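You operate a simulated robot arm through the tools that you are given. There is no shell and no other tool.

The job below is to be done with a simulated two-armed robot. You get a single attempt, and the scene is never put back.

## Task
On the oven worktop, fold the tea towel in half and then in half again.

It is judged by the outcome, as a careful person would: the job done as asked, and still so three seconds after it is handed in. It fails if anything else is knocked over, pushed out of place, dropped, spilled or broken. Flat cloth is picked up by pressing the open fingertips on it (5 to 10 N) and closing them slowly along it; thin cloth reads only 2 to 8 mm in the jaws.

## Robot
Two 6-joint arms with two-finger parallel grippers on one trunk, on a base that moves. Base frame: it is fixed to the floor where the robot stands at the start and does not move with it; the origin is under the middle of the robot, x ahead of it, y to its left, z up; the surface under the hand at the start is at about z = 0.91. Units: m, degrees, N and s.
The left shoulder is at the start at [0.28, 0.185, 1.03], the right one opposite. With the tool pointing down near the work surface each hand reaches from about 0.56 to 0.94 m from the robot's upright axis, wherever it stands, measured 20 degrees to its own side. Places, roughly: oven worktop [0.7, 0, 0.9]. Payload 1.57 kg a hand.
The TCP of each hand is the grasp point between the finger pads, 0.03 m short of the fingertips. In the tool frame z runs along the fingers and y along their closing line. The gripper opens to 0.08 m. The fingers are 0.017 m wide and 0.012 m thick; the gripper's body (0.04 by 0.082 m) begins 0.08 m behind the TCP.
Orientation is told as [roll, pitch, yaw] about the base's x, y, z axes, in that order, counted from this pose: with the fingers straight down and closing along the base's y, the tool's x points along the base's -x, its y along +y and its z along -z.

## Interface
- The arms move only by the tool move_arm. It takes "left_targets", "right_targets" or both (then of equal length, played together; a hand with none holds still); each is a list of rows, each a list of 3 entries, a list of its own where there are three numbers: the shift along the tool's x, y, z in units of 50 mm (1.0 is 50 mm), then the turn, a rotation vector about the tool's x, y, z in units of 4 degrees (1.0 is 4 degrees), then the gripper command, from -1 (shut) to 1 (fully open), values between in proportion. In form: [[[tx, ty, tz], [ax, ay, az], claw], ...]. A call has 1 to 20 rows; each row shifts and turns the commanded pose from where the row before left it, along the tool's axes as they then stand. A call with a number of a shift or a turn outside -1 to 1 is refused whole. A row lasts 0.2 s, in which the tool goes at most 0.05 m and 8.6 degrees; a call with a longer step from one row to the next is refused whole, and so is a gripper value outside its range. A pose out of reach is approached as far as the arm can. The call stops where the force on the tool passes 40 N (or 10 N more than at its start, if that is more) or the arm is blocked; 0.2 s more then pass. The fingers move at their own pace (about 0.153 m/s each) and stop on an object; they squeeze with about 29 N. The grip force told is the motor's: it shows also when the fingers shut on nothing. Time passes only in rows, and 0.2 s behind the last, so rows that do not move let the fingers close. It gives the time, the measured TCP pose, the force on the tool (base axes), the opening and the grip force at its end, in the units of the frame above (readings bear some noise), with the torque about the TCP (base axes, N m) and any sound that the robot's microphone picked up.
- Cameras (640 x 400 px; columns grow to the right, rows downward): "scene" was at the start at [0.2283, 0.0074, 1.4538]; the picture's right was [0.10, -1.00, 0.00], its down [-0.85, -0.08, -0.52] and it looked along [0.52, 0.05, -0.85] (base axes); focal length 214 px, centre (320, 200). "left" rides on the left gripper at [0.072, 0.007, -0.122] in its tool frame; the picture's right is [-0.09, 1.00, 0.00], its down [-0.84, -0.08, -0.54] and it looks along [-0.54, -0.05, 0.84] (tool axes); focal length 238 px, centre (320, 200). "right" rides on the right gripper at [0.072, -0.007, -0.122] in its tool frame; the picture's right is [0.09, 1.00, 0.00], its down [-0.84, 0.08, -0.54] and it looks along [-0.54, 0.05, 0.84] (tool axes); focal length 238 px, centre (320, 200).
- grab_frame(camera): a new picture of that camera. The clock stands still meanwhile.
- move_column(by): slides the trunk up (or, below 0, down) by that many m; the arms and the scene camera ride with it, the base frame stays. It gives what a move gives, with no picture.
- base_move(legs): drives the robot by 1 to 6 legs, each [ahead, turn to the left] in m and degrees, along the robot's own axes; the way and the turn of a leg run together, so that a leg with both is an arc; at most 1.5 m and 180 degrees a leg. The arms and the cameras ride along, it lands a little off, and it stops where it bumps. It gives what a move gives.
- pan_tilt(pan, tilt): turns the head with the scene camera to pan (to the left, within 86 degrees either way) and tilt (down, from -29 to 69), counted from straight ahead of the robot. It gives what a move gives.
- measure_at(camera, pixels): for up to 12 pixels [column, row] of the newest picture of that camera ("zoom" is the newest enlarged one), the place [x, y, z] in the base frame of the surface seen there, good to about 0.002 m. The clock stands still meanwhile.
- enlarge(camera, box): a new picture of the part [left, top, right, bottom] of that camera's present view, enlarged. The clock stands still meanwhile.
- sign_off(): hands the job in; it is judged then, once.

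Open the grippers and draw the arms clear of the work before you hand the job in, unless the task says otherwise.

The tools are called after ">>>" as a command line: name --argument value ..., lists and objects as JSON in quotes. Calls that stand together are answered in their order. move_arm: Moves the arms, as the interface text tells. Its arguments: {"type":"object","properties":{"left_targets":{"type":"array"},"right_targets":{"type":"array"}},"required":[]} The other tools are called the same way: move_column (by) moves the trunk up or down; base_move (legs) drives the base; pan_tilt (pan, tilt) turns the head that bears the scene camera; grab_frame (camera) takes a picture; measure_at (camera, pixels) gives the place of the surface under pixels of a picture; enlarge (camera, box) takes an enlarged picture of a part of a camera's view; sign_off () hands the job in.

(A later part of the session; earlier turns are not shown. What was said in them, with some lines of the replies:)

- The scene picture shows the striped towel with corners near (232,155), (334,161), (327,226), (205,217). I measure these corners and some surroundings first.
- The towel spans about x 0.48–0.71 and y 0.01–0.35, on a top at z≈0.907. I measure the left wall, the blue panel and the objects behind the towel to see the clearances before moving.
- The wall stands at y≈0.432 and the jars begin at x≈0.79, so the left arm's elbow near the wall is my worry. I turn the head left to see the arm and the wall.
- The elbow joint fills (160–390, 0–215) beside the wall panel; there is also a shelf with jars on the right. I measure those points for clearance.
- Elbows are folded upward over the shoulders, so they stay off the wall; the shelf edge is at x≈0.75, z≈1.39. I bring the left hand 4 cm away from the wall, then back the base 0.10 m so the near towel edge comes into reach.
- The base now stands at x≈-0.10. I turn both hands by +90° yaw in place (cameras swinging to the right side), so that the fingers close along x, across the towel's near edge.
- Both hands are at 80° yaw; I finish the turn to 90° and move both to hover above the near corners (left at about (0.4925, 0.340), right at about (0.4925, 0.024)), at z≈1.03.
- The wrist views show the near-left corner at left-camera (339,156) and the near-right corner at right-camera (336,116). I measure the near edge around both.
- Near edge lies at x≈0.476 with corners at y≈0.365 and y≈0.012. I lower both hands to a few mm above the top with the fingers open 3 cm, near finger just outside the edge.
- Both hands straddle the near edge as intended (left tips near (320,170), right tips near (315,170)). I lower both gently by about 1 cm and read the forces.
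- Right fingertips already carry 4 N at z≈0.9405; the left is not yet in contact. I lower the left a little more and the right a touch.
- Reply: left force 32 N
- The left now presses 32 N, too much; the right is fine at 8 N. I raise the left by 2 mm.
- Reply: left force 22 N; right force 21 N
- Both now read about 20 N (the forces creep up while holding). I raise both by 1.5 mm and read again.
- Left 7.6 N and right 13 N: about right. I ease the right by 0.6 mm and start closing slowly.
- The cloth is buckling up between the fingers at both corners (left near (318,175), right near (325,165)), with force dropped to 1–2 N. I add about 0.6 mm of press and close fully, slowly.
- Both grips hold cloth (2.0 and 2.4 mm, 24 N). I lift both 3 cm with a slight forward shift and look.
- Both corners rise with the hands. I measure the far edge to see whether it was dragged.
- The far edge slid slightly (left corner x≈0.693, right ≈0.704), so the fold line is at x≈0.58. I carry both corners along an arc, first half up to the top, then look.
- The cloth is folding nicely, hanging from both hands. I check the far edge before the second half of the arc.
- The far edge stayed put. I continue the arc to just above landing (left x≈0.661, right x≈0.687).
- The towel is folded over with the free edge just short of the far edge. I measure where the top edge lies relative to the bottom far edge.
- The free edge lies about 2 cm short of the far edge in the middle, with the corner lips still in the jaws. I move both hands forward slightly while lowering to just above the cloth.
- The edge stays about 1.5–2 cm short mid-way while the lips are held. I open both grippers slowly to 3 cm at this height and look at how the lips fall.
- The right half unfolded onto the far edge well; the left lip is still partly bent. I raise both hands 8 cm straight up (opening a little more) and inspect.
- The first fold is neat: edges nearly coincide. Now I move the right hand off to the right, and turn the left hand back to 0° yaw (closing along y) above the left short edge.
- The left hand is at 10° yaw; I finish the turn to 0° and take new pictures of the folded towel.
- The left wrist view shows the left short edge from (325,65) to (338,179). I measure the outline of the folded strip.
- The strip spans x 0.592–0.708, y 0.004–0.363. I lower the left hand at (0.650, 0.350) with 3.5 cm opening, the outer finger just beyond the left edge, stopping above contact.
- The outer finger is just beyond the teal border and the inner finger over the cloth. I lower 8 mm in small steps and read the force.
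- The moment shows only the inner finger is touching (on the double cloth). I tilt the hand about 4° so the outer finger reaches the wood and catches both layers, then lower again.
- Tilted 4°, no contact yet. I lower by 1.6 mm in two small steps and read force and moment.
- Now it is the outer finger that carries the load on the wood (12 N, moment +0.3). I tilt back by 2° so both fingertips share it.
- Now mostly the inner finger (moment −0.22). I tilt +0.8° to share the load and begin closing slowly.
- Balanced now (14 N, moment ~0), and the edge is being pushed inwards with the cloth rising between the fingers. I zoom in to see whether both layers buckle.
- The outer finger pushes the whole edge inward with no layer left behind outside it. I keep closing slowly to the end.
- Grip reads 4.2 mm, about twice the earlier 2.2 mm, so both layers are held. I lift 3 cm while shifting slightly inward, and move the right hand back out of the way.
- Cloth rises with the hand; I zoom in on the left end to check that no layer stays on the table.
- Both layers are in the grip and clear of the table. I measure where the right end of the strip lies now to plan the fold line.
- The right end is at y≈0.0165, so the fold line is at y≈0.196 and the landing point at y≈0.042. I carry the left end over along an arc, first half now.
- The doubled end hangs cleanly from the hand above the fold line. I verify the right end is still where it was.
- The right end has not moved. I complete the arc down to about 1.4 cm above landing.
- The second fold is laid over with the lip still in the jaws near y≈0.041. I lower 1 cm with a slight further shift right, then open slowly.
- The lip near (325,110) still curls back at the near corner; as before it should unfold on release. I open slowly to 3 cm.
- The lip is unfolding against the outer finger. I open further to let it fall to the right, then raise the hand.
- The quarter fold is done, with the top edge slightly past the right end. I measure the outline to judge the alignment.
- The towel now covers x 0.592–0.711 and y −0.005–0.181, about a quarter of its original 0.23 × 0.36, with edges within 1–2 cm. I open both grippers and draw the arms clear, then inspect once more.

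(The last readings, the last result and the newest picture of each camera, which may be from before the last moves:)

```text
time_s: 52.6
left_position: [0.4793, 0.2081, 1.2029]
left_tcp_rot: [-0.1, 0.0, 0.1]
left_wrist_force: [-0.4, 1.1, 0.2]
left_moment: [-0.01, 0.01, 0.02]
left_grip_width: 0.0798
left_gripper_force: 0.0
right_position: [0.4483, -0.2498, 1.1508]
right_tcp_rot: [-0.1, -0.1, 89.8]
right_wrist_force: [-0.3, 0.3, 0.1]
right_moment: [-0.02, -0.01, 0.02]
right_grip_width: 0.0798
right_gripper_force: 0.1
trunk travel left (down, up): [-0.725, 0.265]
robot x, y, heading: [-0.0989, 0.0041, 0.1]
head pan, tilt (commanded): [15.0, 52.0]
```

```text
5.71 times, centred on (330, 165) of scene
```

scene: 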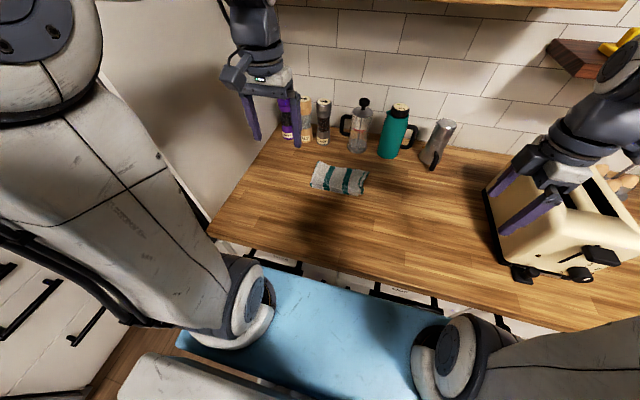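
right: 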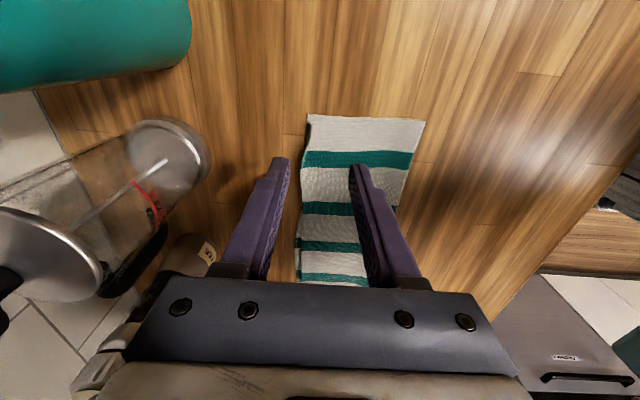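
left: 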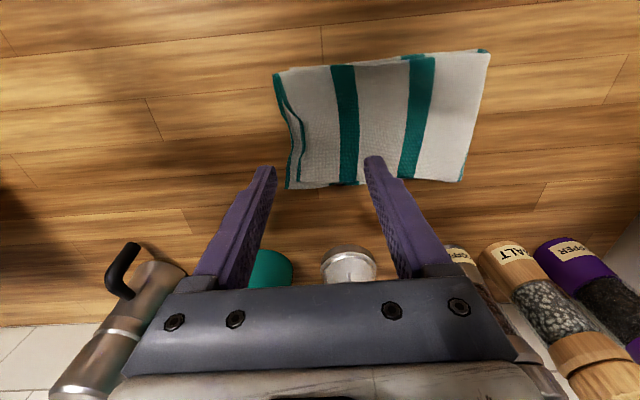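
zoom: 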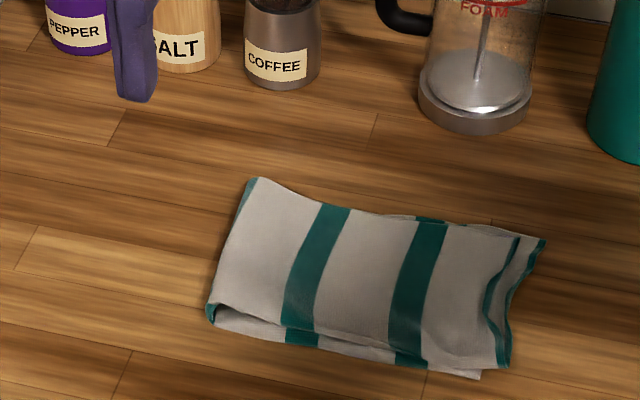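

The towel lies folded in quarters at (310–368, 160–196), stable, all other items stand as before, and both open hands are clear. I hand the job in.

>>> sign_off

```text
The job is handed in.
```

I folded the tea towel in half and then in half again on the oven worktop, and handed the job in.

- **Size:** it started at about 0.23 × 0.36 m and now covers about 0.12 × 0.19 m, roughly a quarter of the area.
- **Alignment:** the edges don't line up perfectly. At the right end, the top layers overhang the bottom ones by about 1–2 cm, and one of the top edges sits about 1 cm back from the other.
- **Surroundings:** in the last picture nothing else looked moved or knocked over. Both grippers were open and clear of the towel.
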